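You operate a simulated robot arm through the tools that you are given. There is no shell and no other tool. Be economical: measure what you need, move in short steps, check, and stop when the job is done.

The job below is to be done with a simulated two-armed robot. You get a single attempt, and the scene is never put back.

Task
Uncover the red gearbox top and tighten its plug and breather.
Fine: both hands take the white cover to the waiting bay; the gearbox top goes to the work bay and is held there as each one turns.

It is judged by the outcome, as a careful person would: the job done as asked, and still so three seconds after it is handed in. It fails if anything else is knocked over, pushed out of place, dropped, spilled or broken. Lids that push on must go on centred and level and be pressed home; caps that screw on are set level and turned clockwise until they are tight.

Robot
Two 7-joint arms with two-finger parallel grippers on one trunk, on a base that drives. Base frame: it is fixed to the floor where the robot stands at the start and does not move with it; the origin is under the middle of the robot, x ahead of it, y to its left, z up; the surface under the hand at the start is at about z = 0.78. Units: m, degrees, N and s.
The left shoulder is at the start at [0.07, 0.163, 1.12], the right one opposite. With the tool pointing down near the work surface each hand reaches from about 0.38 to 0.88 m from the robot's upright axis, wherever it stands, measured 20 degrees to its own side. Places, roughly: breather of the red gearbox top [0.5, 0.3, 0.8]; oil plug of the red gearbox top [0.5, 0.2, 0.8]; waiting bay [0.5, 1.2, 0.8]; work bay [0.5, 0.7, 0.8]. Payload 3.43 kg a hand.
The TCP of each hand is the grasp point between the finger pads, 0.034 m short of the fingertips. In the tool frame z runs along the fingers and y along their closing line. The gripper opens to 0.128 m. The fingers are 0.024 m wide and 0.012 m thick; the gripper's body (0.048 by 0.13 m) begins 0.096 m behind the TCP.
Orientation is that of the tool frame in the base frame, as a unit quaternion [x, y, z, w]. With the fingers straight down and closing along the base's y, the tool's x points along the base's -x, its y along +y and its z along -z.

Tools
- The arms move only by the tool jog_arm. It takes "left_steps", "right_steps" or both (then of equal length, played together; a hand with none holds still); each is a list of rows, each a list of 7 numbers: the shift along the tool's x, y, z in m, then the turn, a rotation vector about the tool's x, y, z in degrees, then the gripper command, from -1 (fully open) to 1 (shut), values between in proportion. In form: [[x, y, z, rx, ry, rz, jaw], ...]. A call has 1 to 8 rows; each row shifts and turns the commanded pose from where the row before left it, along the tool's axes as they then stand. A row lasts 0.2 s, in which the tool goes at most 0.05 m and 8.6 degrees; a call with a longer step from one row to the next is refused whole, and so is a gripper value outside its range. Where a pose cannot be reached the arm comes as near as it can. A force on the tool above 40 N (or 10 N above the force at the start of the call, whichever is more), or a blocked arm, ends the call early, and 0.2 s more pass. The fingers move at their own pace (about 0.153 m/s each) and stop on an object; they squeeze with about 22 N. The grip force told is the motor's: it shows also when the fingers shut on nothing. Time passes only in rows, and 0.2 s behind the last, so rows that do not move let the fingers close. The reply holds the time, the measured pose of the TCP, the force on the tool along the base axes, the opening and the grip force, in the units named above and with some noise, with the torque about the TCP (base axes, N m) and any sound that the robot's microphone picked up, and new pictures: "show" is both (left out), scene, wrist or none (wrist: the cameras of the hands that moved).
- Cameras (640 x 400 px; columns grow to the right, rows downward): "scene" is now at [0.1292, 0.0358, 1.3438]; the picture's right is [0.39, -0.92, 0.00], its down [-0.57, -0.24, -0.79] and it looks along [0.73, 0.31, -0.62] (base axes); focal length 272 px, centre (320, 200). "left" rides on the left gripper at [0.076, 0.011, -0.16] in its tool frame; the picture's right is [-0.15, 0.99, 0.00], its down [-0.88, -0.13, -0.46] and it looks along [-0.45, -0.07, 0.89] (tool axes); focal length 234 px, centre (320, 200). "right" rides on the right gripper at [0.076, -0.011, -0.16] in its tool frame; the picture's right is [0.15, 0.99, 0.00], its down [-0.88, 0.13, -0.46] and it looks along [-0.45, 0.07, 0.89] (tool axes); focal length 234 px, centre (320, 200). There is no depth. A picture from a camera that has moved, and an enlarged one, comes with that camera's place and axes in the base frame and with its lens.
- slide_trunk(by): slides the trunk up (or, below 0, down) by that many m; the arms and the scene camera ride with it, the base frame stays. It gives what a move gives, with no picture.
- drive_base(legs): drives the robot by 1 to 6 legs, each [ahead, left, turn to the left] in m, m and degrees, along the robot's own axes; the way and the turn of a leg run together, so that a leg with both is an arc; at most 1.5 m and 180 degrees a leg. The arms and the cameras ride along, it lands a little off, and it stops where it bumps. It gives what a move gives, and a new picture of the scene camera.
- aim_head(pan, tilt): turns the head with the scene camera to pan (to the left, within 86 degrees either way) and tilt (down, from -29 to 69), counted from straight ahead of the robot. It gives what a move gives, and a new picture of the scene camera.
- enlarge(camera, box): a new picture of the part [left, top, right, bottom] of that camera's present view, enlarged. No time passes.
- hand_in(): hands the job in; it is judged then, once.

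Work in short steps. Places have to be worked out from the pictures, the camera data and where the tool is seen: move nearer, look again, correct. Check each grasp and each placing, and mend what went wrong. You have 120 turns and 260 pictures in all, those below and enlarged ones among them. Open the grippers and draw the arms clear of the work before you hand the job in, unless the task says otherwise; then end with one line.

The tools are called after "Call:" by a JSON object that holds its "method" and its "body". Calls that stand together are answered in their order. jog_arm: Moves the arms, as the interface text tells. Its arguments: {"type":"object","properties":{"left_steps":{"type":"array","items":{"type":"array","items":{"type":"number"}}},"right_steps":{"type":"array","items":{"type":"array","items":{"type":"number"}}},"show":{"type":"string","enum":["both","scene","wrist","none"]}},"required":[]} The other tools are called the same way: slide_trunk (by) slides the trunk up or down; drive_base (legs) drives the base; aim_head (pan, tilt) turns the head that bears the scene camera; enlarge (camera, box) takes an enlarged picture of a part of a camera's view; hand_in () hands the job in.

At the start:

```text
time_s: 0.0
left_position: [0.4098, 0.4503, 1.1165]
left_tool_rot: [-0.001, 1.0, 0.001, 0.0]
left_ft_force: [0.6, 0.2, -0.4]
left_moment: [-0.01, -0.01, 0.02]
left_grip_width: 0.1281
left_finger_force: 0.1
right_position: [0.4382, 0.0348, 1.1649]
right_tool_rot: [0.0, 1.0, 0.0, 0.0]
right_ft_force: [0.6, 0.1, 0.7]
right_moment: [0.01, 0.0, 0.01]
right_grip_width: 0.128
right_finger_force: 0.0
trunk travel left (down, up): [-0.6, 0.34]
robot x, y, heading: [0.0013, -0.001, -0.1]
head pan, tilt: [22.9, 38.1]
```

scene: 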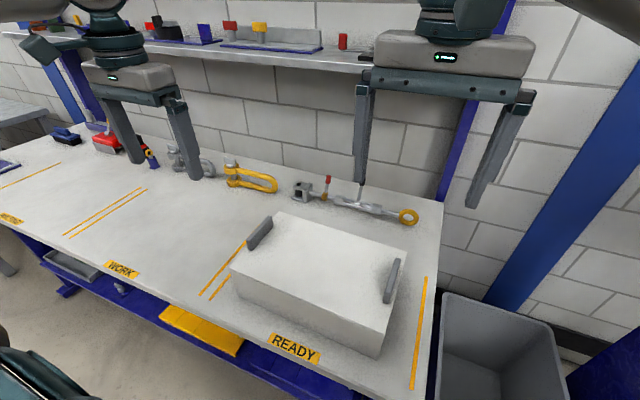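
right: 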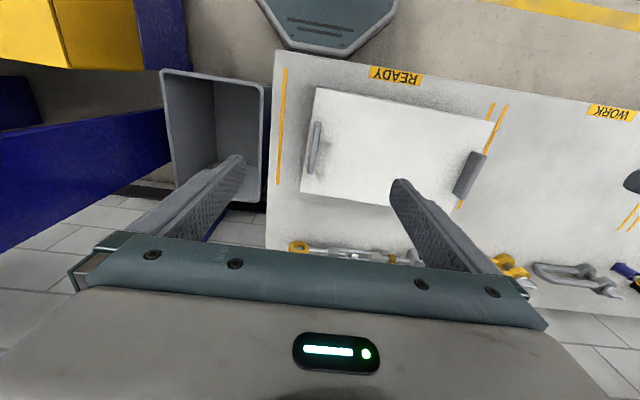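
left: 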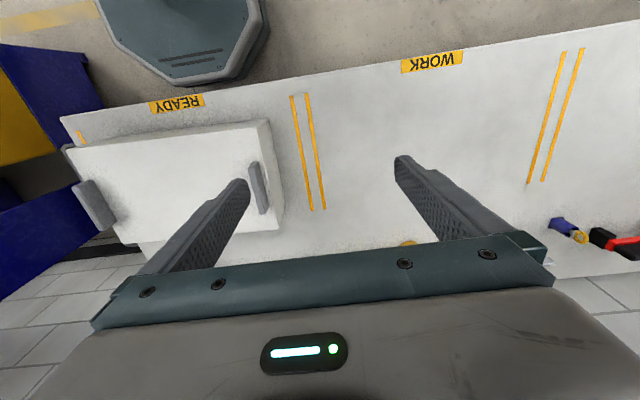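

The cover looks like a box with a handle at each end, at about (0.475, 0.034) and (0.48, 0.336), z≈0.9. I'll zoom in to see the handle shapes.

Call:
{"method": "enlarge", "body": {"camera": "scene", "box": [200, 180, 440, 370]}}

Call:
{"method": "enlarge", "body": {"camera": "right", "box": [260, 50, 520, 270]}}

Call:
{"method": "enlarge", "body": {"camera": "left", "box": [50, 80, 330, 260]}}

Call:
{"method": "aim_head", "body": {"pan": 60, "tilt": 35}}

```text
2.11 times, centred on (320, 275) of scene
camera zoom: at [0.1292, 0.0358, 1.3438], right [0.39, -0.92, 0.0], down [-0.57, -0.24, -0.79], along [0.73, 0.31, -0.62], focal length 573 px, centre (320, 42)
```

zoom: 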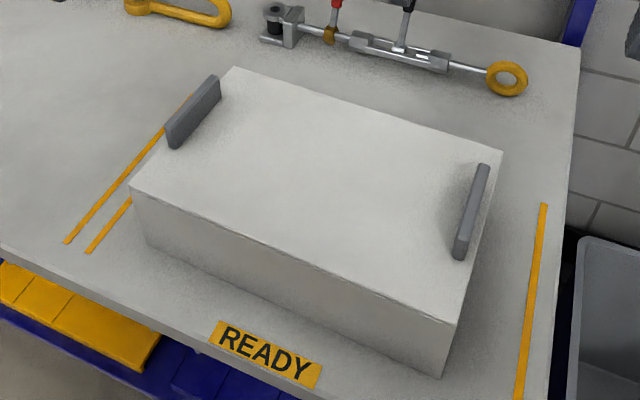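

```text
1.82 times, centred on (390, 160) of right
camera zoom: at [0.3629, 0.0244, 1.325], right [-0.15, 0.99, 0.0], down [0.88, 0.13, 0.46], along [0.45, 0.07, -0.89], focal length 426 px, centre (193, 273)
```

zoom: 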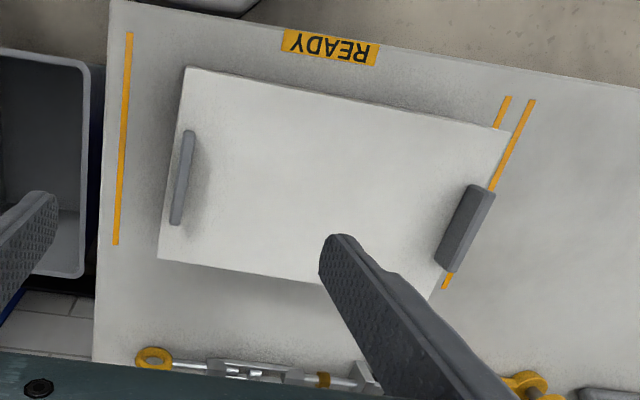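

```text
2.22 times, centred on (190, 170) of left
camera zoom: at [0.3336, 0.4617, 1.2746], right [0.15, 0.99, 0.0], down [0.88, -0.13, 0.46], along [0.45, -0.07, -0.89], focal length 520 px, centre (609, 267)
```

zoom: 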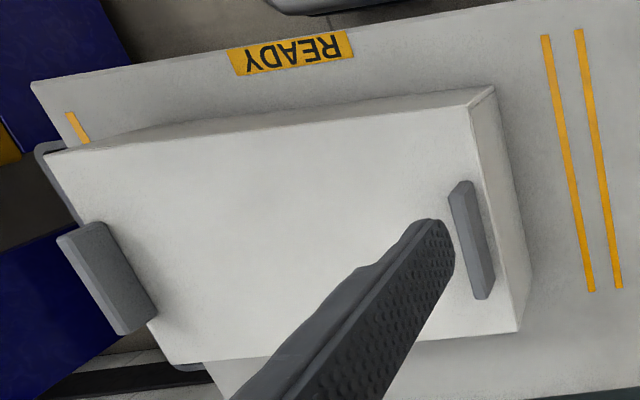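

```text
time_s: 1.0
left_position: [0.4094, 0.4496, 1.116]
left_tool_rot: [0.0, 1.0, 0.0, 0.0]
left_ft_force: [0.8, -0.3, 0.1]
left_moment: [-0.01, 0.03, 0.0]
left_grip_width: 0.1281
left_finger_force: 0.0
right_position: [0.4399, 0.0356, 1.1649]
right_tool_rot: [0.0, 1.0, 0.0, -0.001]
right_ft_force: [-0.4, 1.1, -0.8]
right_moment: [-0.01, -0.02, 0.0]
right_grip_width: 0.1281
right_finger_force: 0.1
trunk travel left (down, up): [-0.6, 0.34]
robot x, y, heading: [-0.0028, -0.0006, 0.0]
head pan, tilt: [60.0, 35.0]
camera scene: at [0.0938, 0.0785, 1.3485], right [0.87, -0.5, 0.0], down [-0.29, -0.5, -0.82], along [0.41, 0.71, -0.57], focal length 272 px, centre (320, 200)
```

scene: 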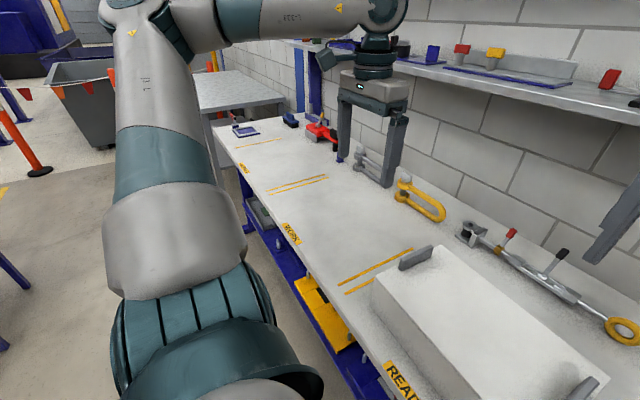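

The handles are upright fins along x, at about (0.47, 0.031) and (0.48, 0.333), with almost no yaw. I'll move both hands to z≈1.0 above them, fingers open, and look again.

Call:
{"method": "jog_arm", "body": {"right_steps": [[-0.0075, -0.001, 0.041, 0, 0, 0, -1], [-0.0075, -0.001, 0.041, 0, 0, 0, -1], [-0.0075, -0.001, 0.041, 0, 0, 0, -1], [-0.0075, -0.001, 0.041, 0, 0, 0, -1]], "left_steps": [[-0.0176, -0.029, 0.029, 0, 0, 0, -1], [-0.0176, -0.029, 0.029, 0, 0, 0, -1], [-0.0176, -0.029, 0.029, 0, 0, 0, -1], [-0.0176, -0.029, 0.029, 0, 0, 0, -1]], "show": "wrist"}}

Call:
{"method": "aim_head", "body": {"pan": 22, "tilt": 45}}

```text
time_s: 2.0
left_position: [0.4822, 0.333, 0.9978]
left_tool_rot: [0.0, 1.0, 0.001, -0.001]
left_ft_force: [0.4, 0.0, 0.2]
left_moment: [0.0, 0.07, 0.0]
left_grip_width: 0.1278
left_finger_force: 0.1
right_position: [0.4726, 0.0313, 0.9981]
right_tool_rot: [0.001, 1.0, 0.002, 0.0]
right_ft_force: [0.7, 0.2, -0.1]
right_moment: [0.03, 0.07, 0.0]
right_grip_width: 0.1282
right_finger_force: 0.0
trunk travel left (down, up): [-0.6, 0.34]
robot x, y, heading: [0.0027, 0.0017, 0.0]
head pan, tilt: [60.0, 35.0]
camera right: at [0.3959, 0.0198, 1.1588], right [-0.15, 0.99, 0.0], down [0.88, 0.13, 0.45], along [0.45, 0.07, -0.89], focal length 234 px, centre (320, 200)
camera left: at [0.4065, 0.3451, 1.1573], right [0.15, 0.99, 0.0], down [0.88, -0.13, 0.45], along [0.45, -0.07, -0.89], focal length 234 px, centre (320, 200)
```

right: 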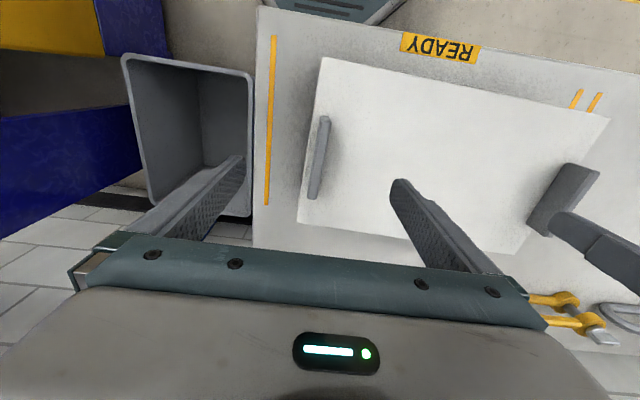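
left: 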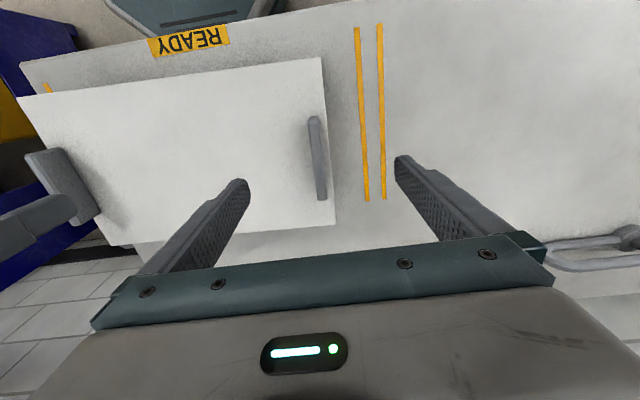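

```text
time_s: 3.1
left_position: [0.4795, 0.3351, 0.9985]
left_tool_rot: [-0.001, 1.0, 0.0, -0.001]
left_ft_force: [-0.2, 0.2, -0.1]
left_moment: [-0.02, 0.01, -0.02]
left_grip_width: 0.1279
left_finger_force: 0.0
right_position: [0.471, 0.0312, 1.0004]
right_tool_rot: [0.0, 1.0, 0.0, 0.001]
right_ft_force: [0.1, 0.1, 0.0]
right_moment: [0.02, -0.03, 0.02]
right_grip_width: 0.1282
right_finger_force: 0.0
trunk travel left (down, up): [-0.6, 0.34]
robot x, y, heading: [0.0019, 0.0002, 0.2]
head pan, tilt: [22.0, 45.0]
camera scene: at [0.1253, 0.0327, 1.3337], right [0.38, -0.93, 0.0], down [-0.66, -0.27, -0.71], along [0.66, 0.27, -0.71], focal length 272 px, centre (320, 200)
```

scene: 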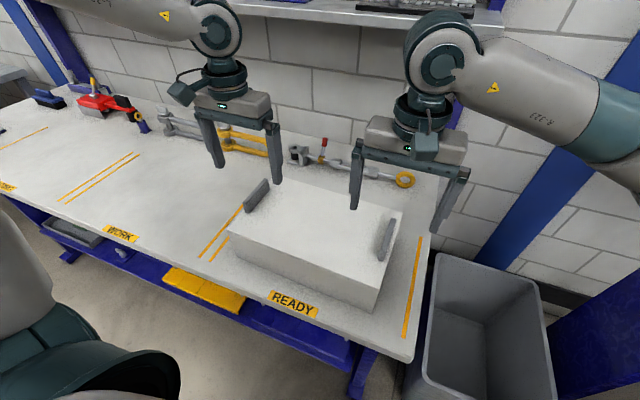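

The cover sits under both hands. I'll enlarge the wrist views to measure the fin heights.

Call:
{"method": "enlarge", "body": {"camera": "right", "box": [260, 90, 400, 230]}}

Call:
{"method": "enlarge", "body": {"camera": "left", "box": [230, 50, 390, 240]}}

Call:
{"method": "enlarge", "body": {"camera": "scene", "box": [200, 160, 440, 310]}}

```text
2.86 times, centred on (330, 160) of right
camera zoom: at [0.3933, 0.0212, 1.1602], right [-0.15, 0.99, 0.0], down [0.88, 0.13, 0.46], along [0.45, 0.07, -0.89], focal length 669 px, centre (291, 314)
```

zoom: 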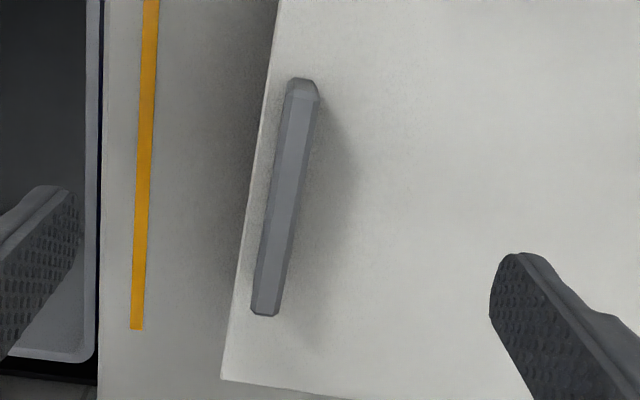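

```text
2.11 times, centred on (310, 145) of left
camera zoom: at [0.404, 0.3471, 1.1582], right [0.15, 0.99, 0.0], down [0.88, -0.13, 0.46], along [0.45, -0.07, -0.89], focal length 493 px, centre (341, 316)
```

zoom: 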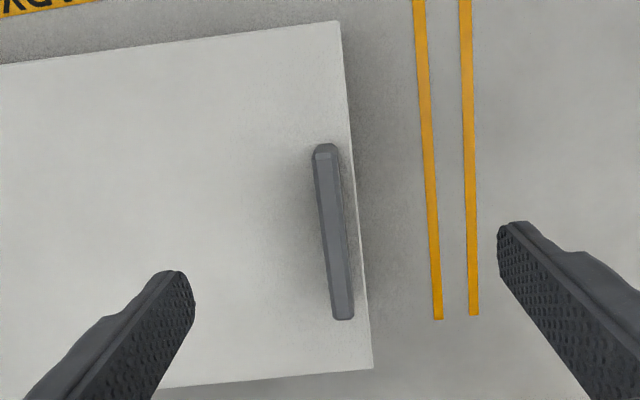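

```text
2.67 times, centred on (320, 235) of scene
camera zoom: at [0.1253, 0.0327, 1.3337], right [0.38, -0.93, 0.0], down [-0.66, -0.27, -0.71], along [0.66, 0.27, -0.71], focal length 726 px, centre (320, 107)
```

zoom: 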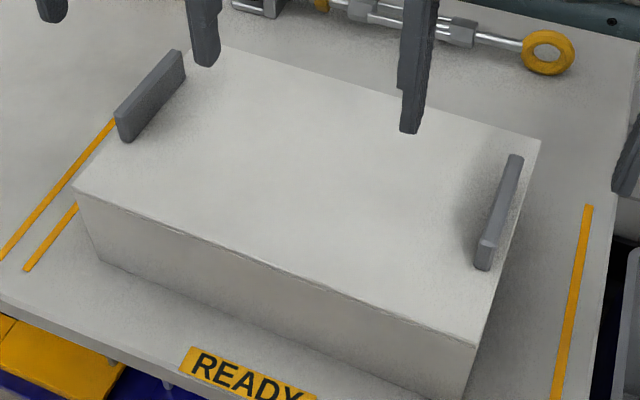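

Fin tops are at z≈0.911 and the box top is near 0.882, with the cover yawed about -1.8°. I'll descend to TCP z≈0.921 with a 1.8° turn, fingers still open.

Call:
{"method": "jog_arm", "body": {"right_steps": [[-0.0022, 0, 0.04, 0, 0, 1.8, -1], [-0.0022, 0, 0.025, 0, 0, 0, -1], [0, 0, 0.014, 0, 0, 0, -1]], "left_steps": [[-0.0027, -0.002, 0.04, 0, 0, 1.8, -1], [-0.0027, -0.002, 0.025, 0, 0, 0, -1], [0, 0, 0.0125, 0, 0, 0, -1]]}}

```text
time_s: 3.9
left_position: [0.4854, 0.3316, 0.9219]
left_tool_rot: [0.016, 1.0, 0.0, 0.001]
left_ft_force: [0.1, -0.1, 0.8]
left_moment: [0.0, -0.02, 0.04]
left_grip_width: 0.128
left_finger_force: 0.1
right_position: [0.4735, 0.0319, 0.9225]
right_tool_rot: [0.016, 1.0, 0.0, -0.001]
right_ft_force: [0.7, -1.0, 0.6]
right_moment: [0.01, -0.01, 0.0]
right_grip_width: 0.1278
right_finger_force: 0.0
trunk travel left (down, up): [-0.6, 0.34]
robot x, y, heading: [0.0047, 0.0045, 0.1]
head pan, tilt: [22.0, 45.0]
camera scene: at [0.1255, 0.0326, 1.3337], right [0.37, -0.93, 0.0], down [-0.66, -0.27, -0.71], along [0.66, 0.26, -0.71], focal length 272 px, centre (320, 200)
camera right: at [0.3969, 0.0229, 1.0819], right [-0.11, 0.99, 0.0], down [0.88, 0.1, 0.45], along [0.45, 0.05, -0.89], focal length 234 px, centre (320, 200)
camera left: at [0.4104, 0.3453, 1.0804], right [0.18, 0.98, 0.0], down [0.88, -0.16, 0.46], along [0.45, -0.08, -0.89], focal length 234 px, centre (320, 200)
```

scene: 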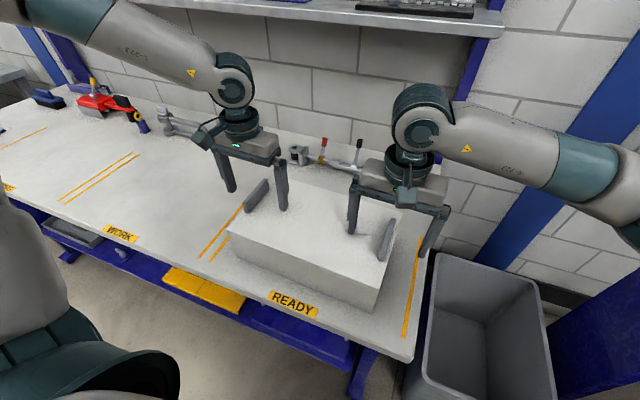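
right: 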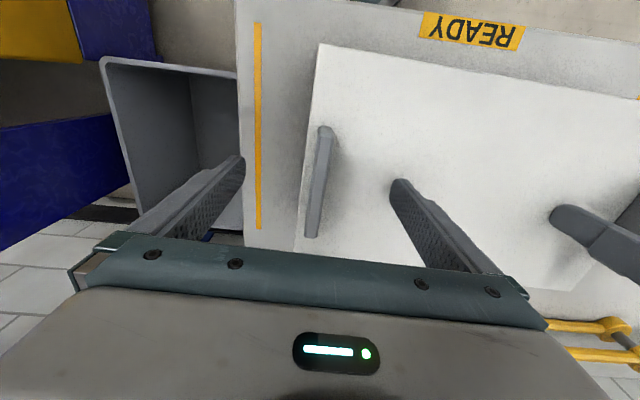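
left: 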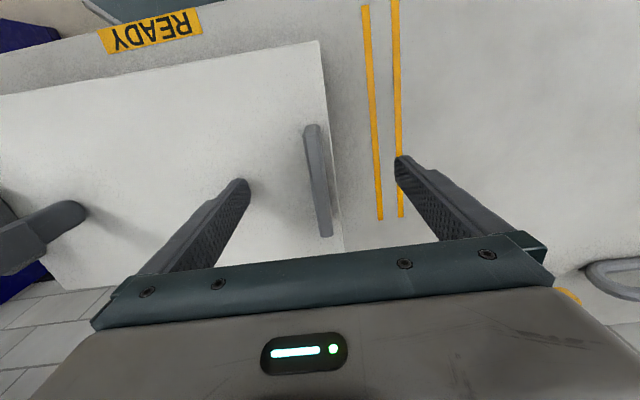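

Fins are between the fingers and there's no contact yet. I'll ease down a little more to feel for the box top.

Call:
{"method": "jog_arm", "body": {"right_steps": [[0, 0, 0.003, 0, 0, 0, -1], [0, 0, 0.002, 0, 0, 0, -1]], "left_steps": [[0, 0, 0.003, 0, 0, 0, -1], [0, 0, 0.002, 0, 0, 0, -1]], "show": "none"}}

```text
time_s: 4.5
left_position: [0.4864, 0.3296, 0.9198]
left_tool_rot: [0.016, 1.0, 0.0, 0.002]
left_ft_force: [0.4, 3.2, 14.0]
left_moment: [-0.83, 0.13, -0.07]
left_grip_width: 0.1261
left_finger_force: 0.0
right_position: [0.4737, 0.0314, 0.919]
right_tool_rot: [0.017, 1.0, 0.001, 0.001]
right_ft_force: [0.3, 0.6, 4.9]
right_moment: [0.31, 0.03, -0.13]
right_grip_width: 0.1279
right_finger_force: 0.2
trunk travel left (down, up): [-0.6, 0.34]
robot x, y, heading: [0.0003, -0.0039, 0.1]
head pan, tilt: [22.0, 45.0]
```

Contact puts the box top at z≈0.885. I'll back off 3–4 mm and close on both fins.

Call:
{"method": "jog_arm", "body": {"right_steps": [[0, 0, -0.004, 0, 0, 0, -1], [0, 0, 0, 0, 0, 0, 1], [0, 0, 0, 0, 0, 0, 1], [0, 0, 0, 0, 0, 0, 1], [0, 0, 0, 0, 0, 0, 1]], "left_steps": [[0, 0, -0.004, 0, 0, 0, -1], [0, 0, 0, 0, 0, 0, 1], [0, 0, 0, 0, 0, 0, 1], [0, 0, 0, 0, 0, 0, 1], [0, 0, 0, 0, 0, 0, 1]]}}

```text
time_s: 5.7
left_position: [0.4848, 0.331, 0.9203]
left_tool_rot: [0.015, 1.0, 0.001, 0.0]
left_ft_force: [0.9, 26.1, 0.6]
left_moment: [0.18, 0.27, -0.12]
left_grip_width: 0.0118
left_finger_force: 21.6
right_position: [0.4737, 0.03, 0.9208]
right_tool_rot: [0.016, 1.0, -0.002, 0.0]
right_ft_force: [-2.9, -26.7, 2.7]
right_moment: [-0.15, 0.33, 0.06]
right_grip_width: 0.0119
right_finger_force: 21.4
trunk travel left (down, up): [-0.6, 0.34]
robot x, y, heading: [0.0011, 0.0015, -0.1]
head pan, tilt: [22.0, 45.0]
camera scene: at [0.1248, 0.0325, 1.3337], right [0.37, -0.93, 0.0], down [-0.66, -0.26, -0.71], along [0.66, 0.26, -0.71], focal length 272 px, centre (320, 200)
camera right: at [0.3967, 0.0223, 1.0809], right [-0.11, 0.99, 0.0], down [0.88, 0.1, 0.45], along [0.45, 0.05, -0.89], focal length 234 px, centre (320, 200)
camera left: at [0.4099, 0.3449, 1.0801], right [0.18, 0.98, 0.0], down [0.88, -0.16, 0.45], along [0.45, -0.08, -0.89], focal length 234 px, centre (320, 200)
```

scene: 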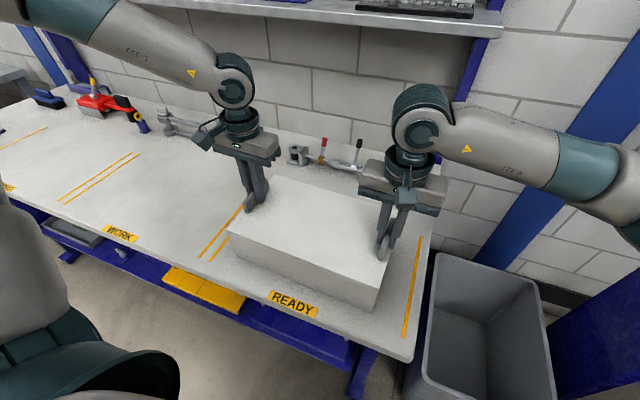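
right: 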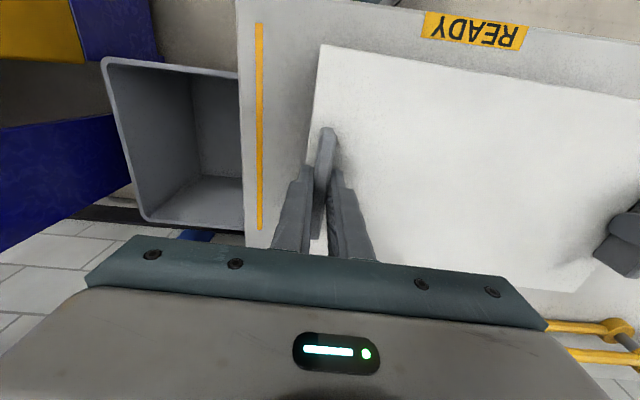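
left: 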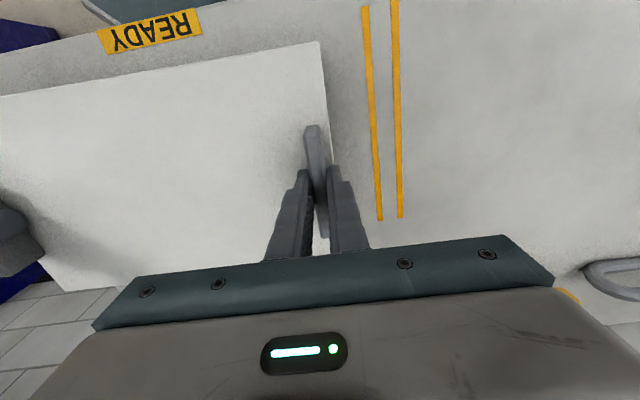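

Both fins are gripped, with about 26 N of internal tension along y. I'll spread the hands slightly to relieve it, then lift a few centimetres.

Call:
{"method": "jog_arm", "body": {"right_steps": [[0, -0.0015, 0, 0, 0, 0, 1], [0, 0, 0, 0, 0, 0, 1]], "left_steps": [[0, 0.0015, 0, 0, 0, 0, 1], [0, 0, 0, 0, 0, 0, 1]], "show": "none"}}

```text
time_s: 6.3
left_position: [0.485, 0.3326, 0.9212]
left_tool_rot: [0.016, 1.0, 0.0, 0.0]
left_ft_force: [-0.2, 16.2, 2.3]
left_moment: [0.36, 0.71, -0.17]
left_grip_width: 0.0119
left_finger_force: 22.1
right_position: [0.4737, 0.0294, 0.9217]
right_tool_rot: [0.015, 1.0, 0.0, 0.001]
right_ft_force: [-0.1, -15.0, 0.4]
right_moment: [-0.29, -0.16, -0.17]
right_grip_width: 0.0118
right_finger_force: 21.8
trunk travel left (down, up): [-0.6, 0.34]
robot x, y, heading: [0.0013, 0.0003, -0.1]
head pan, tilt: [22.0, 45.0]
```

Tension dropped to about 15 N, so I'll spread a bit more and begin lifting.

Call:
{"method": "jog_arm", "body": {"right_steps": [[0, -0.002, 0, 0, 0, 0, 1], [0, 0, -0.01, 0, 0, 0, 1], [0, 0, -0.01, 0, 0, 0, 1], [0, 0, -0.01, 0, 0, 0, 1], [0, 0, 0, 0, 0, 0, 1]], "left_steps": [[0, 0.002, 0, 0, 0, 0, 1], [0, 0, -0.01, 0, 0, 0, 1], [0, 0, -0.01, 0, 0, 0, 1], [0, 0, -0.01, 0, 0, 0, 1], [0, 0, 0, 0, 0, 0, 1]], "show": "scene"}}

```text
time_s: 7.5
left_position: [0.487, 0.3325, 0.9514]
left_tool_rot: [0.016, 1.0, -0.002, 0.0]
left_ft_force: [-3.4, -37.5, -1.7]
left_moment: [-0.36, 0.22, -0.22]
left_grip_width: 0.0119
left_finger_force: 22.6
right_position: [0.4744, 0.0296, 0.952]
right_tool_rot: [0.016, 1.0, 0.004, -0.001]
right_ft_force: [3.2, 39.0, -2.2]
right_moment: [0.22, -0.17, -0.3]
right_grip_width: 0.0118
right_finger_force: 22.1
trunk travel left (down, up): [-0.6, 0.34]
robot x, y, heading: [-0.0009, 0.0034, -0.0]
head pan, tilt: [22.0, 45.0]
camera scene: at [0.1257, 0.0328, 1.3336], right [0.37, -0.93, 0.0], down [-0.66, -0.27, -0.71], along [0.66, 0.26, -0.71], focal length 272 px, centre (320, 200)
```

scene: 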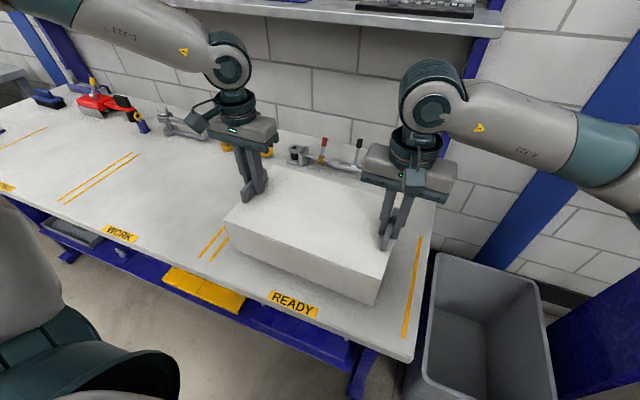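

The cover is lifting, but it's now over-spread (-38 N). I'll bring the hands 1 mm back each, then keep lifting.

Call:
{"method": "jog_arm", "body": {"right_steps": [[0, 0.001, 0, 0, 0, 0, 1], [0, 0, -0.01, 0, 0, 0, 1], [0, 0, -0.02, 0, 0, 0, 1]], "left_steps": [[0, -0.001, 0, 0, 0, 0, 1], [0, 0, -0.01, 0, 0, 0, 1], [0, 0, -0.02, 0, 0, 0, 1]], "show": "none"}}

```text
time_s: 8.3
left_position: [0.4857, 0.3305, 0.9815]
left_tool_rot: [0.017, 1.0, 0.0, 0.001]
left_ft_force: [-4.0, -33.0, -1.3]
left_moment: [-0.43, 0.29, -0.3]
left_grip_width: 0.0121
left_finger_force: 22.1
right_position: [0.4726, 0.0291, 0.9814]
right_tool_rot: [0.015, 1.0, 0.001, 0.0]
right_ft_force: [3.4, 32.8, -3.4]
right_moment: [0.31, -0.35, -0.35]
right_grip_width: 0.0121
right_finger_force: 22.7
trunk travel left (down, up): [-0.6, 0.34]
robot x, y, heading: [-0.0008, -0.002, -0.2]
head pan, tilt: [22.0, 45.0]
```

Still spread by about 33 N, so I'll move each hand 4 mm inward while lifting.

Call:
{"method": "jog_arm", "body": {"right_steps": [[0, 0.002, -0.01, 0, 0, 0, 1], [0, 0.002, -0.02, 0, 0, 0, 1], [0, 0, -0.02, 0, 0, 0, 1]], "left_steps": [[0, -0.002, -0.01, 0, 0, 0, 1], [0, -0.002, -0.02, 0, 0, 0, 1], [0, 0, -0.02, 0, 0, 0, 1]], "show": "none"}}

```text
time_s: 9.1
left_position: [0.4858, 0.3318, 1.0307]
left_tool_rot: [0.015, 1.0, 0.002, -0.001]
left_ft_force: [0.9, 19.5, -2.9]
left_moment: [-0.11, -0.53, -0.02]
left_grip_width: 0.0118
left_finger_force: 21.8
right_position: [0.4733, 0.0306, 1.0312]
right_tool_rot: [0.016, 1.0, -0.004, -0.001]
right_ft_force: [-1.2, -18.3, -2.0]
right_moment: [0.24, 0.52, 0.11]
right_grip_width: 0.0119
right_finger_force: 21.7
trunk travel left (down, up): [-0.6, 0.34]
robot x, y, heading: [0.0035, 0.0018, -0.1]
head pan, tilt: [22.0, 45.0]
```

Now -52 N over 8 mm, so I'll back out 1.5 mm each and finish lifting to z≈1.10.

Call:
{"method": "jog_arm", "body": {"right_steps": [[0, -0.0015, -0.02, 0, 0, 0, 1], [0, 0, -0.025, 0, 0, 0, 1], [0, 0, -0.025, 0, 0, 0, 1], [0, 0, 0, 0, 0, 0, 1]], "left_steps": [[0, 0.0015, -0.02, 0, 0, 0, 1], [0, 0, -0.025, 0, 0, 0, 1], [0, 0, -0.025, 0, 0, 0, 1], [0, 0, 0, 0, 0, 0, 1]], "show": "scene"}}

```text
time_s: 10.1
left_position: [0.4861, 0.331, 1.1012]
left_tool_rot: [0.015, 1.0, 0.002, -0.001]
left_ft_force: [2.7, 32.7, -3.7]
left_moment: [0.57, 0.34, 0.13]
left_grip_width: 0.0116
left_finger_force: 21.6
right_position: [0.4756, 0.03, 1.1017]
right_tool_rot: [0.017, 1.0, -0.002, -0.001]
right_ft_force: [-2.3, -32.9, -1.6]
right_moment: [-0.17, -0.34, 0.24]
right_grip_width: 0.0121
right_finger_force: 22.7
trunk travel left (down, up): [-0.6, 0.34]
robot x, y, heading: [-0.002, 0.0013, 0.1]
head pan, tilt: [22.0, 45.0]
camera scene: at [0.1259, 0.0329, 1.3335], right [0.37, -0.93, 0.0], down [-0.66, -0.27, -0.71], along [0.66, 0.26, -0.71], focal length 272 px, centre (320, 200)
```

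scene: 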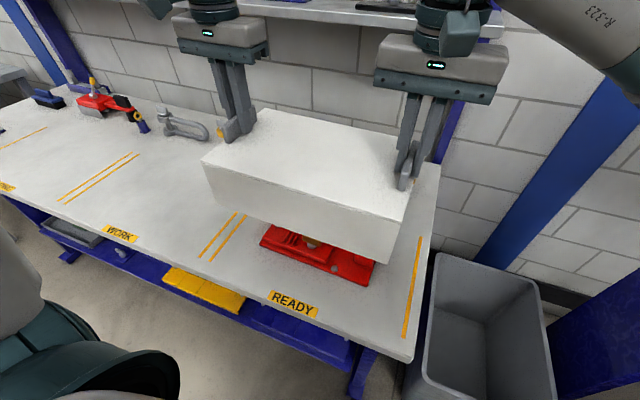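

The cover is clear and the red gearbox shows below. I'll trim the tension a little and look along the bench before driving.

Call:
{"method": "jog_arm", "body": {"right_steps": [[0, -0.002, 0, 0, 0, 0, 1], [0, 0, 0, 0, 0, 0, 1]], "left_steps": [[0, 0.002, 0, 0, 0, 0, 1], [0, 0, 0, 0, 0, 0, 1]], "show": "none"}}

Call:
{"method": "aim_head", "body": {"pan": 62, "tilt": 40}}

```text
time_s: 10.7
left_position: [0.4858, 0.3304, 1.1021]
left_tool_rot: [0.016, 1.0, -0.001, 0.0]
left_ft_force: [0.4, 11.8, -4.3]
left_moment: [0.67, 0.42, 0.09]
left_grip_width: 0.0118
left_finger_force: 21.8
right_position: [0.4758, 0.0296, 1.1012]
right_tool_rot: [0.016, 1.0, 0.001, -0.001]
right_ft_force: [-1.5, -11.5, -0.3]
right_moment: [-0.16, -0.47, 0.05]
right_grip_width: 0.0118
right_finger_force: 22.2
trunk travel left (down, up): [-0.6, 0.34]
robot x, y, heading: [-0.0024, 0.0011, 0.1]
head pan, tilt: [22.0, 45.0]
```

```text
time_s: 11.7
left_position: [0.486, 0.3311, 1.1016]
left_tool_rot: [0.017, 1.0, -0.001, 0.001]
left_ft_force: [0.9, -6.8, -4.8]
left_moment: [0.36, 0.11, 0.11]
left_grip_width: 0.0117
left_finger_force: 22.1
right_position: [0.4757, 0.0295, 1.1012]
right_tool_rot: [0.015, 1.0, 0.001, -0.001]
right_ft_force: [-1.0, 7.7, -1.0]
right_moment: [0.23, -0.13, 0.04]
right_grip_width: 0.012
right_finger_force: 22.3
trunk travel left (down, up): [-0.6, 0.34]
robot x, y, heading: [-0.0023, 0.0035, -0.1]
head pan, tilt: [62.0, 40.0]
camera scene: at [0.0901, 0.0774, 1.3409], right [0.88, -0.47, 0.0], down [-0.3, -0.57, -0.77], along [0.36, 0.68, -0.64], focal length 272 px, centre (320, 200)
```

scene: 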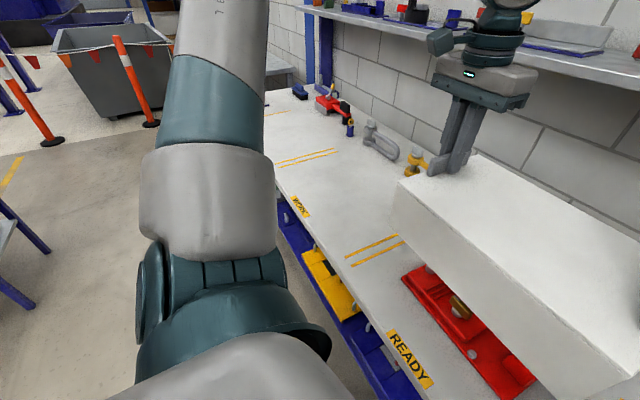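

The way left alongside the bench is clear, and internal force is small now. I'll drive left 0.5 m and look.

Call:
{"method": "drive_base", "body": {"legs": [[0, 0.5, 0]]}}

```text
time_s: 14.7
left_position: [0.4862, 0.8387, 1.1013]
left_tool_rot: [0.016, 1.0, 0.0, -0.001]
left_ft_force: [-0.6, -28.0, -3.6]
left_moment: [-0.19, -0.03, 0.04]
left_grip_width: 0.0117
left_finger_force: 22.0
right_position: [0.4748, 0.537, 1.101]
right_tool_rot: [0.015, 1.0, 0.003, -0.001]
right_ft_force: [0.1, 28.2, -1.3]
right_moment: [0.42, -0.02, 0.1]
right_grip_width: 0.0117
right_finger_force: 22.5
trunk travel left (down, up): [-0.6, 0.34]
robot x, y, heading: [-0.0012, 0.5061, -0.3]
head pan, tilt: [62.0, 40.0]
camera scene: at [0.0896, 0.5847, 1.3409], right [0.88, -0.47, 0.0], down [-0.3, -0.57, -0.77], along [0.36, 0.68, -0.64], focal length 272 px, centre (320, 200)
```

scene: 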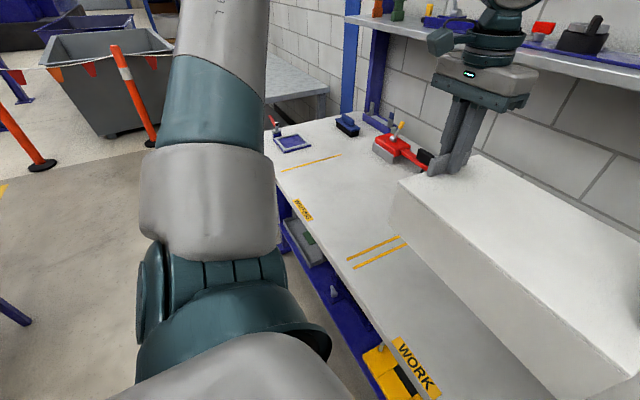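

The waiting bay spans y≈0.96–1.40 with free space at x<0.7. The cover's centre is at y≈0.688, so I'll drive another 0.5 m left.

Call:
{"method": "drive_base", "body": {"legs": [[0, 0.5, 0]]}}

Call:
{"method": "aim_head", "body": {"pan": 15, "tilt": 50}}

```text
time_s: 17.6
left_position: [0.4829, 1.337, 1.1019]
left_tool_rot: [0.014, 1.0, -0.001, 0.0]
left_ft_force: [1.4, -3.5, -3.7]
left_moment: [0.31, -0.08, 0.13]
left_grip_width: 0.0117
left_finger_force: 21.9
right_position: [0.4748, 1.0334, 1.1006]
right_tool_rot: [0.015, 1.0, 0.001, 0.0]
right_ft_force: [-0.8, 4.7, -1.2]
right_moment: [-0.07, 0.08, 0.06]
right_grip_width: 0.0118
right_finger_force: 22.0
trunk travel left (down, up): [-0.6, 0.34]
robot x, y, heading: [0.0034, 1.0034, 0.1]
head pan, tilt: [62.0, 40.0]
camera scene: at [0.0887, 1.0807, 1.3409], right [0.88, -0.47, 0.0], down [-0.3, -0.57, -0.77], along [0.36, 0.68, -0.64], focal length 272 px, centre (320, 200)
```

scene: 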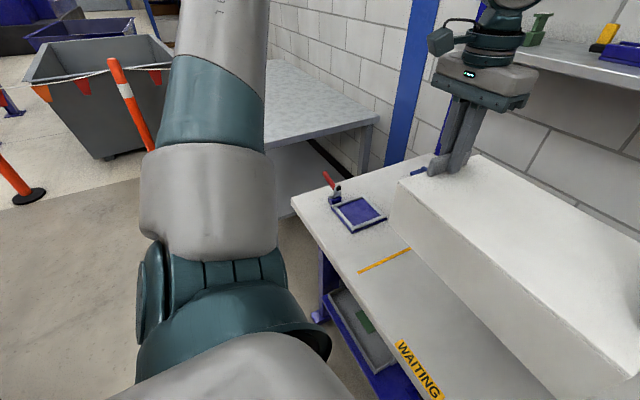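

```text
time_s: 18.8
left_position: [0.4839, 1.3354, 1.1015]
left_tool_rot: [0.015, 1.0, -0.001, -0.001]
left_ft_force: [1.1, -0.6, -3.8]
left_moment: [0.36, -0.04, 0.06]
left_grip_width: 0.0119
left_finger_force: 22.3
right_position: [0.4733, 1.0324, 1.1011]
right_tool_rot: [0.015, 1.0, 0.001, 0.0]
right_ft_force: [-1.4, 0.5, -1.1]
right_moment: [-0.06, 0.04, 0.08]
right_grip_width: 0.0119
right_finger_force: 21.8
trunk travel left (down, up): [-0.6, 0.34]
robot x, y, heading: [-0.0021, 1.0022, 0.0]
head pan, tilt: [15.0, 50.0]
camera scene: at [0.1233, 1.0259, 1.3267], right [0.26, -0.97, 0.0], down [-0.74, -0.2, -0.64], along [0.62, 0.17, -0.77], focal length 272 px, centre (320, 200)
```

scene: 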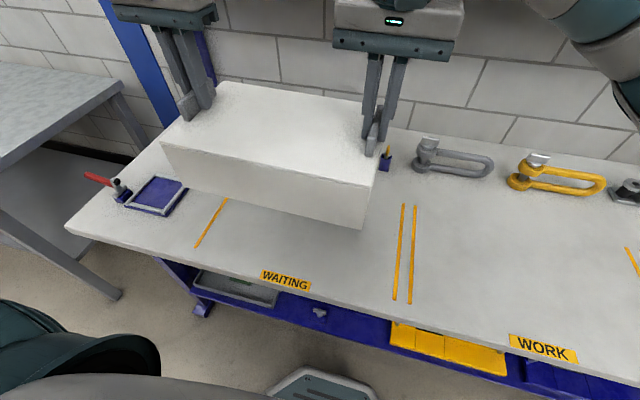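

The bay centre is y≈1.16, so I'll lower while shifting 2 cm to the right. I'll stop 2 cm above the table and check.

Call:
{"method": "jog_arm", "body": {"right_steps": [[0, -0.005, 0.03, 0, 0, 0, 1], [0, -0.005, 0.03, 0, 0, 0, 1], [0, -0.005, 0.03, 0, 0, 0, 1], [0, -0.005, 0.03, 0, 0, 0, 1], [0, 0, 0.025, 0, 0, 0, 1], [0, 0, 0.015, 0, 0, 0, 1]], "left_steps": [[0, -0.005, 0.03, 0, 0, 0, 1], [0, -0.005, 0.03, 0, 0, 0, 1], [0, -0.005, 0.03, 0, 0, 0, 1], [0, -0.005, 0.03, 0, 0, 0, 1], [0, 0, 0.025, 0, 0, 0, 1], [0, 0, 0.015, 0, 0, 0, 1]], "show": "scene"}}

```text
time_s: 20.2
left_position: [0.4834, 1.3157, 0.9428]
left_tool_rot: [0.015, 1.0, 0.001, -0.001]
left_ft_force: [0.8, 23.9, -5.8]
left_moment: [0.97, -0.1, 0.04]
left_grip_width: 0.0122
left_finger_force: 21.6
right_position: [0.474, 1.0134, 0.9395]
right_tool_rot: [0.016, 1.0, 0.001, 0.0]
right_ft_force: [-1.5, -24.3, 2.5]
right_moment: [0.19, 0.1, 0.16]
right_grip_width: 0.0119
right_finger_force: 21.7
trunk travel left (down, up): [-0.6, 0.34]
robot x, y, heading: [-0.0009, 1.0025, -0.0]
head pan, tilt: [15.0, 50.0]
camera scene: at [0.1238, 1.0255, 1.3267], right [0.26, -0.97, 0.0], down [-0.74, -0.2, -0.64], along [0.62, 0.17, -0.77], focal length 272 px, centre (320, 200)
```

scene: 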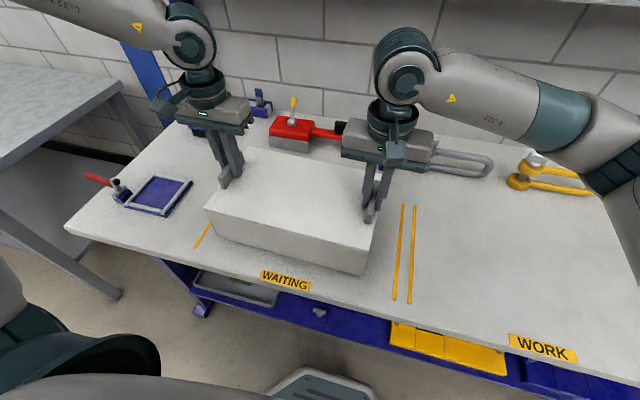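

The cover sits within the bay lines. I'll lower the last ~2 cm slowly.

Call:
{"method": "jog_arm", "body": {"right_steps": [[0, 0, 0.008, 0, 0, 0, 1], [0, 0, 0.006, 0, 0, 0, 1], [0, 0, 0.004, 0, 0, 0, 1]], "left_steps": [[0, 0, 0.008, 0, 0, 0, 1], [0, 0, 0.006, 0, 0, 0, 1], [0, 0, 0.006, 0, 0, 0, 1]], "show": "scene"}}

```text
time_s: 21.0
left_position: [0.4841, 1.3155, 0.9217]
left_tool_rot: [0.015, 1.0, -0.001, -0.001]
left_ft_force: [1.7, 19.6, 0.0]
left_moment: [0.31, 0.5, 0.04]
left_grip_width: 0.0119
left_finger_force: 22.3
right_position: [0.4741, 1.0146, 0.9217]
right_tool_rot: [0.016, 1.0, 0.001, -0.001]
right_ft_force: [-0.8, -19.9, -3.8]
right_moment: [-0.77, -0.47, 0.08]
right_grip_width: 0.0118
right_finger_force: 21.7
trunk travel left (down, up): [-0.6, 0.34]
robot x, y, heading: [-0.0001, 1.0013, 0.1]
head pan, tilt: [15.0, 50.0]
camera scene: at [0.1236, 1.0257, 1.3267], right [0.26, -0.97, 0.0], down [-0.74, -0.2, -0.64], along [0.62, 0.17, -0.77], focal length 272 px, centre (320, 200)
```

scene: 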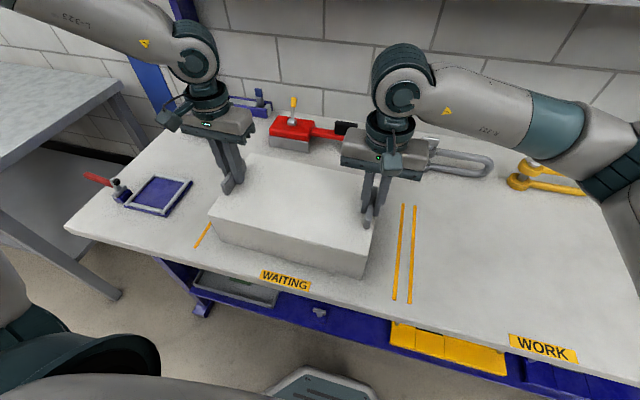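

Nearly down. I'll feel for the table with small steps.

Call:
{"method": "jog_arm", "body": {"right_steps": [[0, 0, 0.002, 0, 0, 0, 1], [0, 0, 0.001, 0, 0, 0, 1]], "left_steps": [[0, 0, 0.002, 0, 0, 0, 1], [0, 0, 0.001, 0, 0, 0, 1]], "show": "none"}}

```text
time_s: 21.6
left_position: [0.4832, 1.3144, 0.9199]
left_tool_rot: [0.014, 1.0, 0.0, 0.002]
left_ft_force: [3.8, 25.3, 16.9]
left_moment: [0.49, -0.1, -0.11]
left_grip_width: 0.0119
left_finger_force: 22.1
right_position: [0.472, 1.0129, 0.9219]
right_tool_rot: [0.015, 1.0, 0.002, 0.001]
right_ft_force: [2.4, -21.7, 8.6]
right_moment: [-0.76, 0.61, -0.07]
right_grip_width: 0.0121
right_finger_force: 22.1
trunk travel left (down, up): [-0.6, 0.34]
robot x, y, heading: [-0.0026, 1.0073, 0.2]
head pan, tilt: [15.0, 50.0]
```

The table takes the weight at both ends. I'll release and lift both hands straight up.

Call:
{"method": "jog_arm", "body": {"right_steps": [[0, 0, -0.001, 0, 0, 0, -0.6], [0, 0, -0.001, 0, 0, 0, -0.6], [0, 0, 0, 0, 0, 0, -0.6], [0, 0, -0.03, 0, 0, 0, -0.6], [0, 0, -0.045, 0, 0, 0, -0.6], [0, 0, -0.045, 0, 0, 0, -0.6]], "left_steps": [[0, 0, -0.001, 0, 0, 0, -0.6], [0, 0, -0.001, 0, 0, 0, -0.6], [0, 0, 0, 0, 0, 0, -0.6], [0, 0, -0.03, 0, 0, 0, -0.6], [0, 0, -0.045, 0, 0, 0, -0.6], [0, 0, -0.045, 0, 0, 0, -0.6]], "show": "scene"}}

```text
time_s: 23.0
left_position: [0.4832, 1.3143, 1.0404]
left_tool_rot: [0.015, 1.0, 0.001, 0.0]
left_ft_force: [0.7, -0.7, -0.3]
left_moment: [0.0, 0.0, 0.0]
left_grip_width: 0.1023
left_finger_force: 0.1
right_position: [0.4709, 1.0137, 1.0434]
right_tool_rot: [0.014, 1.0, 0.001, 0.0]
right_ft_force: [0.4, -0.8, 0.0]
right_moment: [0.0, 0.02, 0.03]
right_grip_width: 0.1025
right_finger_force: 0.0
trunk travel left (down, up): [-0.6, 0.34]
robot x, y, heading: [-0.001, 1.0046, 0.1]
head pan, tilt: [15.0, 50.0]
camera scene: at [0.1213, 1.0253, 1.3268], right [0.26, -0.97, 0.0], down [-0.74, -0.2, -0.64], along [0.62, 0.17, -0.77], focal length 272 px, centre (320, 200)
```

scene: 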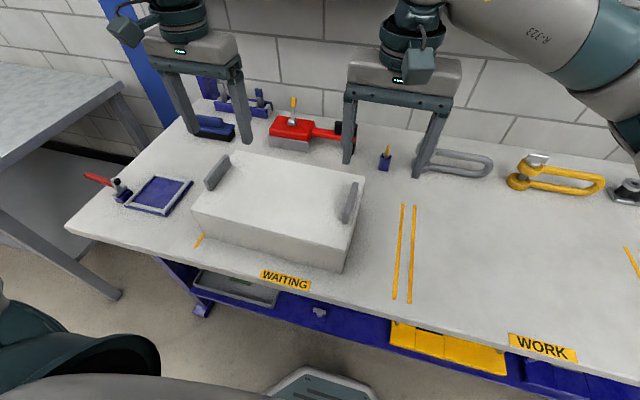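

On release the cover slid about 4.5 cm to +y, with the fins sticking to the +y fingers, and now sits close to the left line. I'll look more closely from the wrists.

Call:
{"method": "jog_arm", "body": {"right_steps": [[0, 0, 0, 0, 0, 0, -1], [0, 0, 0, 0, 0, 0, -1]], "left_steps": [[0, 0, 0, 0, 0, 0, -1], [0, 0, 0, 0, 0, 0, -1]], "show": "wrist"}}

Call:
{"method": "enlarge", "body": {"camera": "scene", "box": [160, 140, 440, 310]}}

```text
time_s: 23.6
left_position: [0.4849, 1.3154, 1.0399]
left_tool_rot: [0.015, 1.0, 0.0, 0.0]
left_ft_force: [0.7, 0.7, -0.8]
left_moment: [-0.02, 0.02, -0.02]
left_grip_width: 0.1279
left_finger_force: 0.0
right_position: [0.4723, 1.0128, 1.0432]
right_tool_rot: [0.014, 1.0, 0.002, -0.001]
right_ft_force: [-0.5, -0.9, -0.9]
right_moment: [0.01, 0.04, -0.02]
right_grip_width: 0.1281
right_finger_force: 0.1
trunk travel left (down, up): [-0.6, 0.34]
robot x, y, heading: [-0.0024, 1.0069, 0.2]
head pan, tilt: [15.0, 50.0]
camera right: at [0.3957, 1.0043, 1.2021], right [-0.12, 0.99, 0.0], down [0.88, 0.1, 0.46], along [0.45, 0.06, -0.89], focal length 234 px, centre (320, 200)
camera left: at [0.4086, 1.3288, 1.1983], right [0.18, 0.98, 0.0], down [0.88, -0.16, 0.46], along [0.45, -0.08, -0.89], focal length 234 px, centre (320, 200)
```

right: 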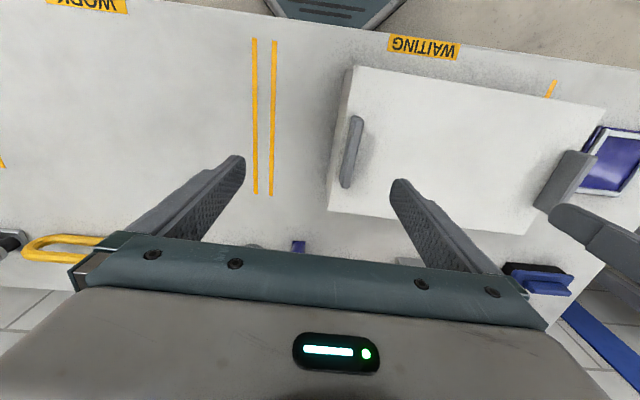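
left: 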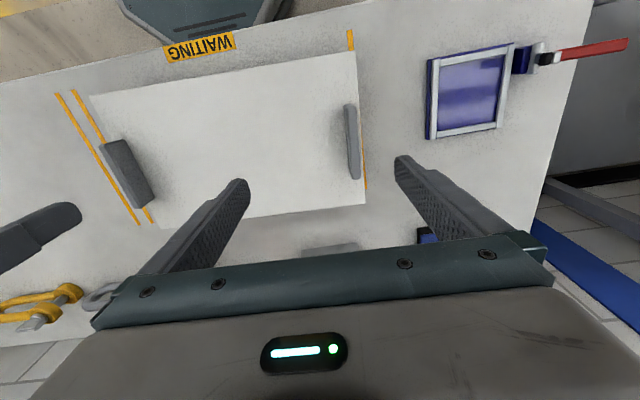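

```text
2.29 times, centred on (300, 225) of scene
camera zoom: at [0.123, 1.0255, 1.3268], right [0.26, -0.97, 0.0], down [-0.74, -0.2, -0.64], along [0.62, 0.17, -0.77], focal length 622 px, centre (366, 143)
```

zoom: 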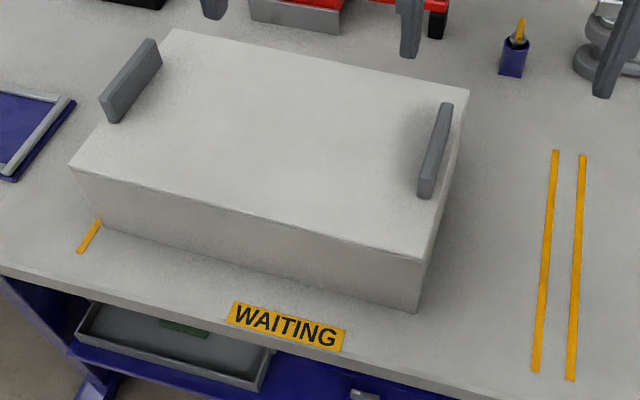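

The fins are at y≈1.357 and 1.056. I'll lower the open fingers around them and gently slide the cover about 4.6 cm to -y, pushing with the +y fingers.

Call:
{"method": "jog_arm", "body": {"right_steps": [[0, 0, 0.04, 0, 0, 0, -1], [0, 0, 0.04, 0, 0, 0, -1], [0, 0, 0.036, 0, 0, 0, -1], [0, -0.012, 0, 0, 0, 0, -1]], "left_steps": [[0, 0, 0.04, 0, 0, 0, -1], [0, 0, 0.04, 0, 0, 0, -1], [0, 0, 0.033, 0, 0, 0, -1], [0, -0.012, 0, 0, 0, 0, -1]], "show": "scene"}}

Call:
{"method": "jog_arm", "body": {"right_steps": [[0, -0.01, 0, 0, 0, 0, -1], [0, -0.01, 0, 0, 0, 0, -1], [0, -0.01, 0, 0, 0, 0, -1], [0, -0.01, 0, 0, 0, 0, -1], [0, -0.01, 0, 0, 0, 0, -1]], "left_steps": [[0, -0.01, 0, 0, 0, 0, -1], [0, -0.01, 0, 0, 0, 0, -1], [0, -0.01, 0, 0, 0, 0, -1], [0, -0.01, 0, 0, 0, 0, -1], [0, -0.01, 0, 0, 0, 0, -1]], "show": "scene"}}

```text
time_s: 24.6
left_position: [0.4823, 1.3011, 0.9282]
left_tool_rot: [0.014, 1.0, 0.0, 0.001]
left_ft_force: [-0.1, -0.8, -0.2]
left_moment: [0.02, 0.02, 0.01]
left_grip_width: 0.128
left_finger_force: 0.0
right_position: [0.4739, 1.0017, 0.9274]
right_tool_rot: [0.014, 1.0, 0.001, 0.0]
right_ft_force: [0.9, -1.5, -0.4]
right_moment: [0.02, 0.0, -0.01]
right_grip_width: 0.1281
right_finger_force: 0.0
trunk travel left (down, up): [-0.6, 0.34]
robot x, y, heading: [-0.0008, 1.0021, -0.1]
head pan, tilt: [15.0, 50.0]
camera scene: at [0.1223, 1.0237, 1.3269], right [0.26, -0.97, 0.0], down [-0.74, -0.2, -0.64], along [0.62, 0.17, -0.77], focal length 272 px, centre (320, 200)
```

scene: 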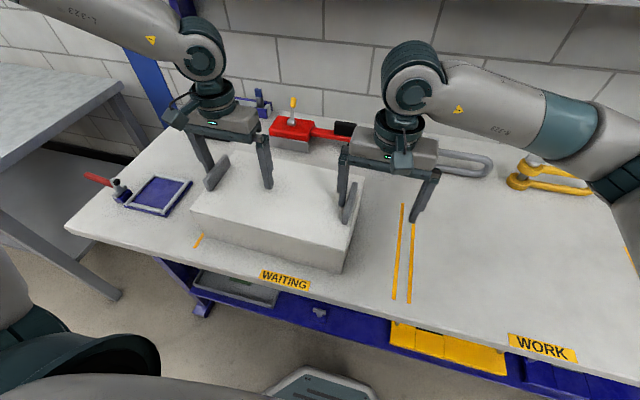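

```text
time_s: 25.8
left_position: [0.4806, 1.2525, 0.9264]
left_tool_rot: [0.015, 1.0, -0.001, 0.001]
left_ft_force: [-0.3, -0.3, 0.3]
left_moment: [0.02, -0.02, 0.01]
left_grip_width: 0.128
left_finger_force: 0.2
right_position: [0.4715, 0.9512, 0.9257]
right_tool_rot: [0.015, 1.0, 0.001, 0.0]
right_ft_force: [0.0, 0.2, -0.4]
right_moment: [0.01, 0.02, 0.01]
right_grip_width: 0.1281
right_finger_force: 0.1
trunk travel left (down, up): [-0.6, 0.34]
robot x, y, heading: [-0.0017, 1.0087, 0.2]
head pan, tilt: [15.0, 50.0]
camera scene: at [0.123, 1.0248, 1.3268], right [0.26, -0.97, 0.0], down [-0.74, -0.2, -0.64], along [0.62, 0.17, -0.77], focal length 272 px, centre (320, 200)
```

scene: 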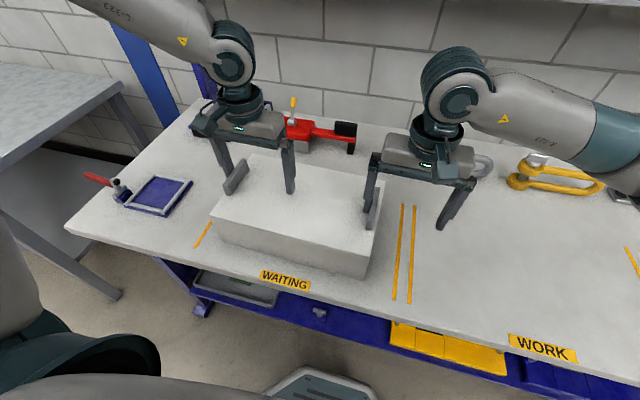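

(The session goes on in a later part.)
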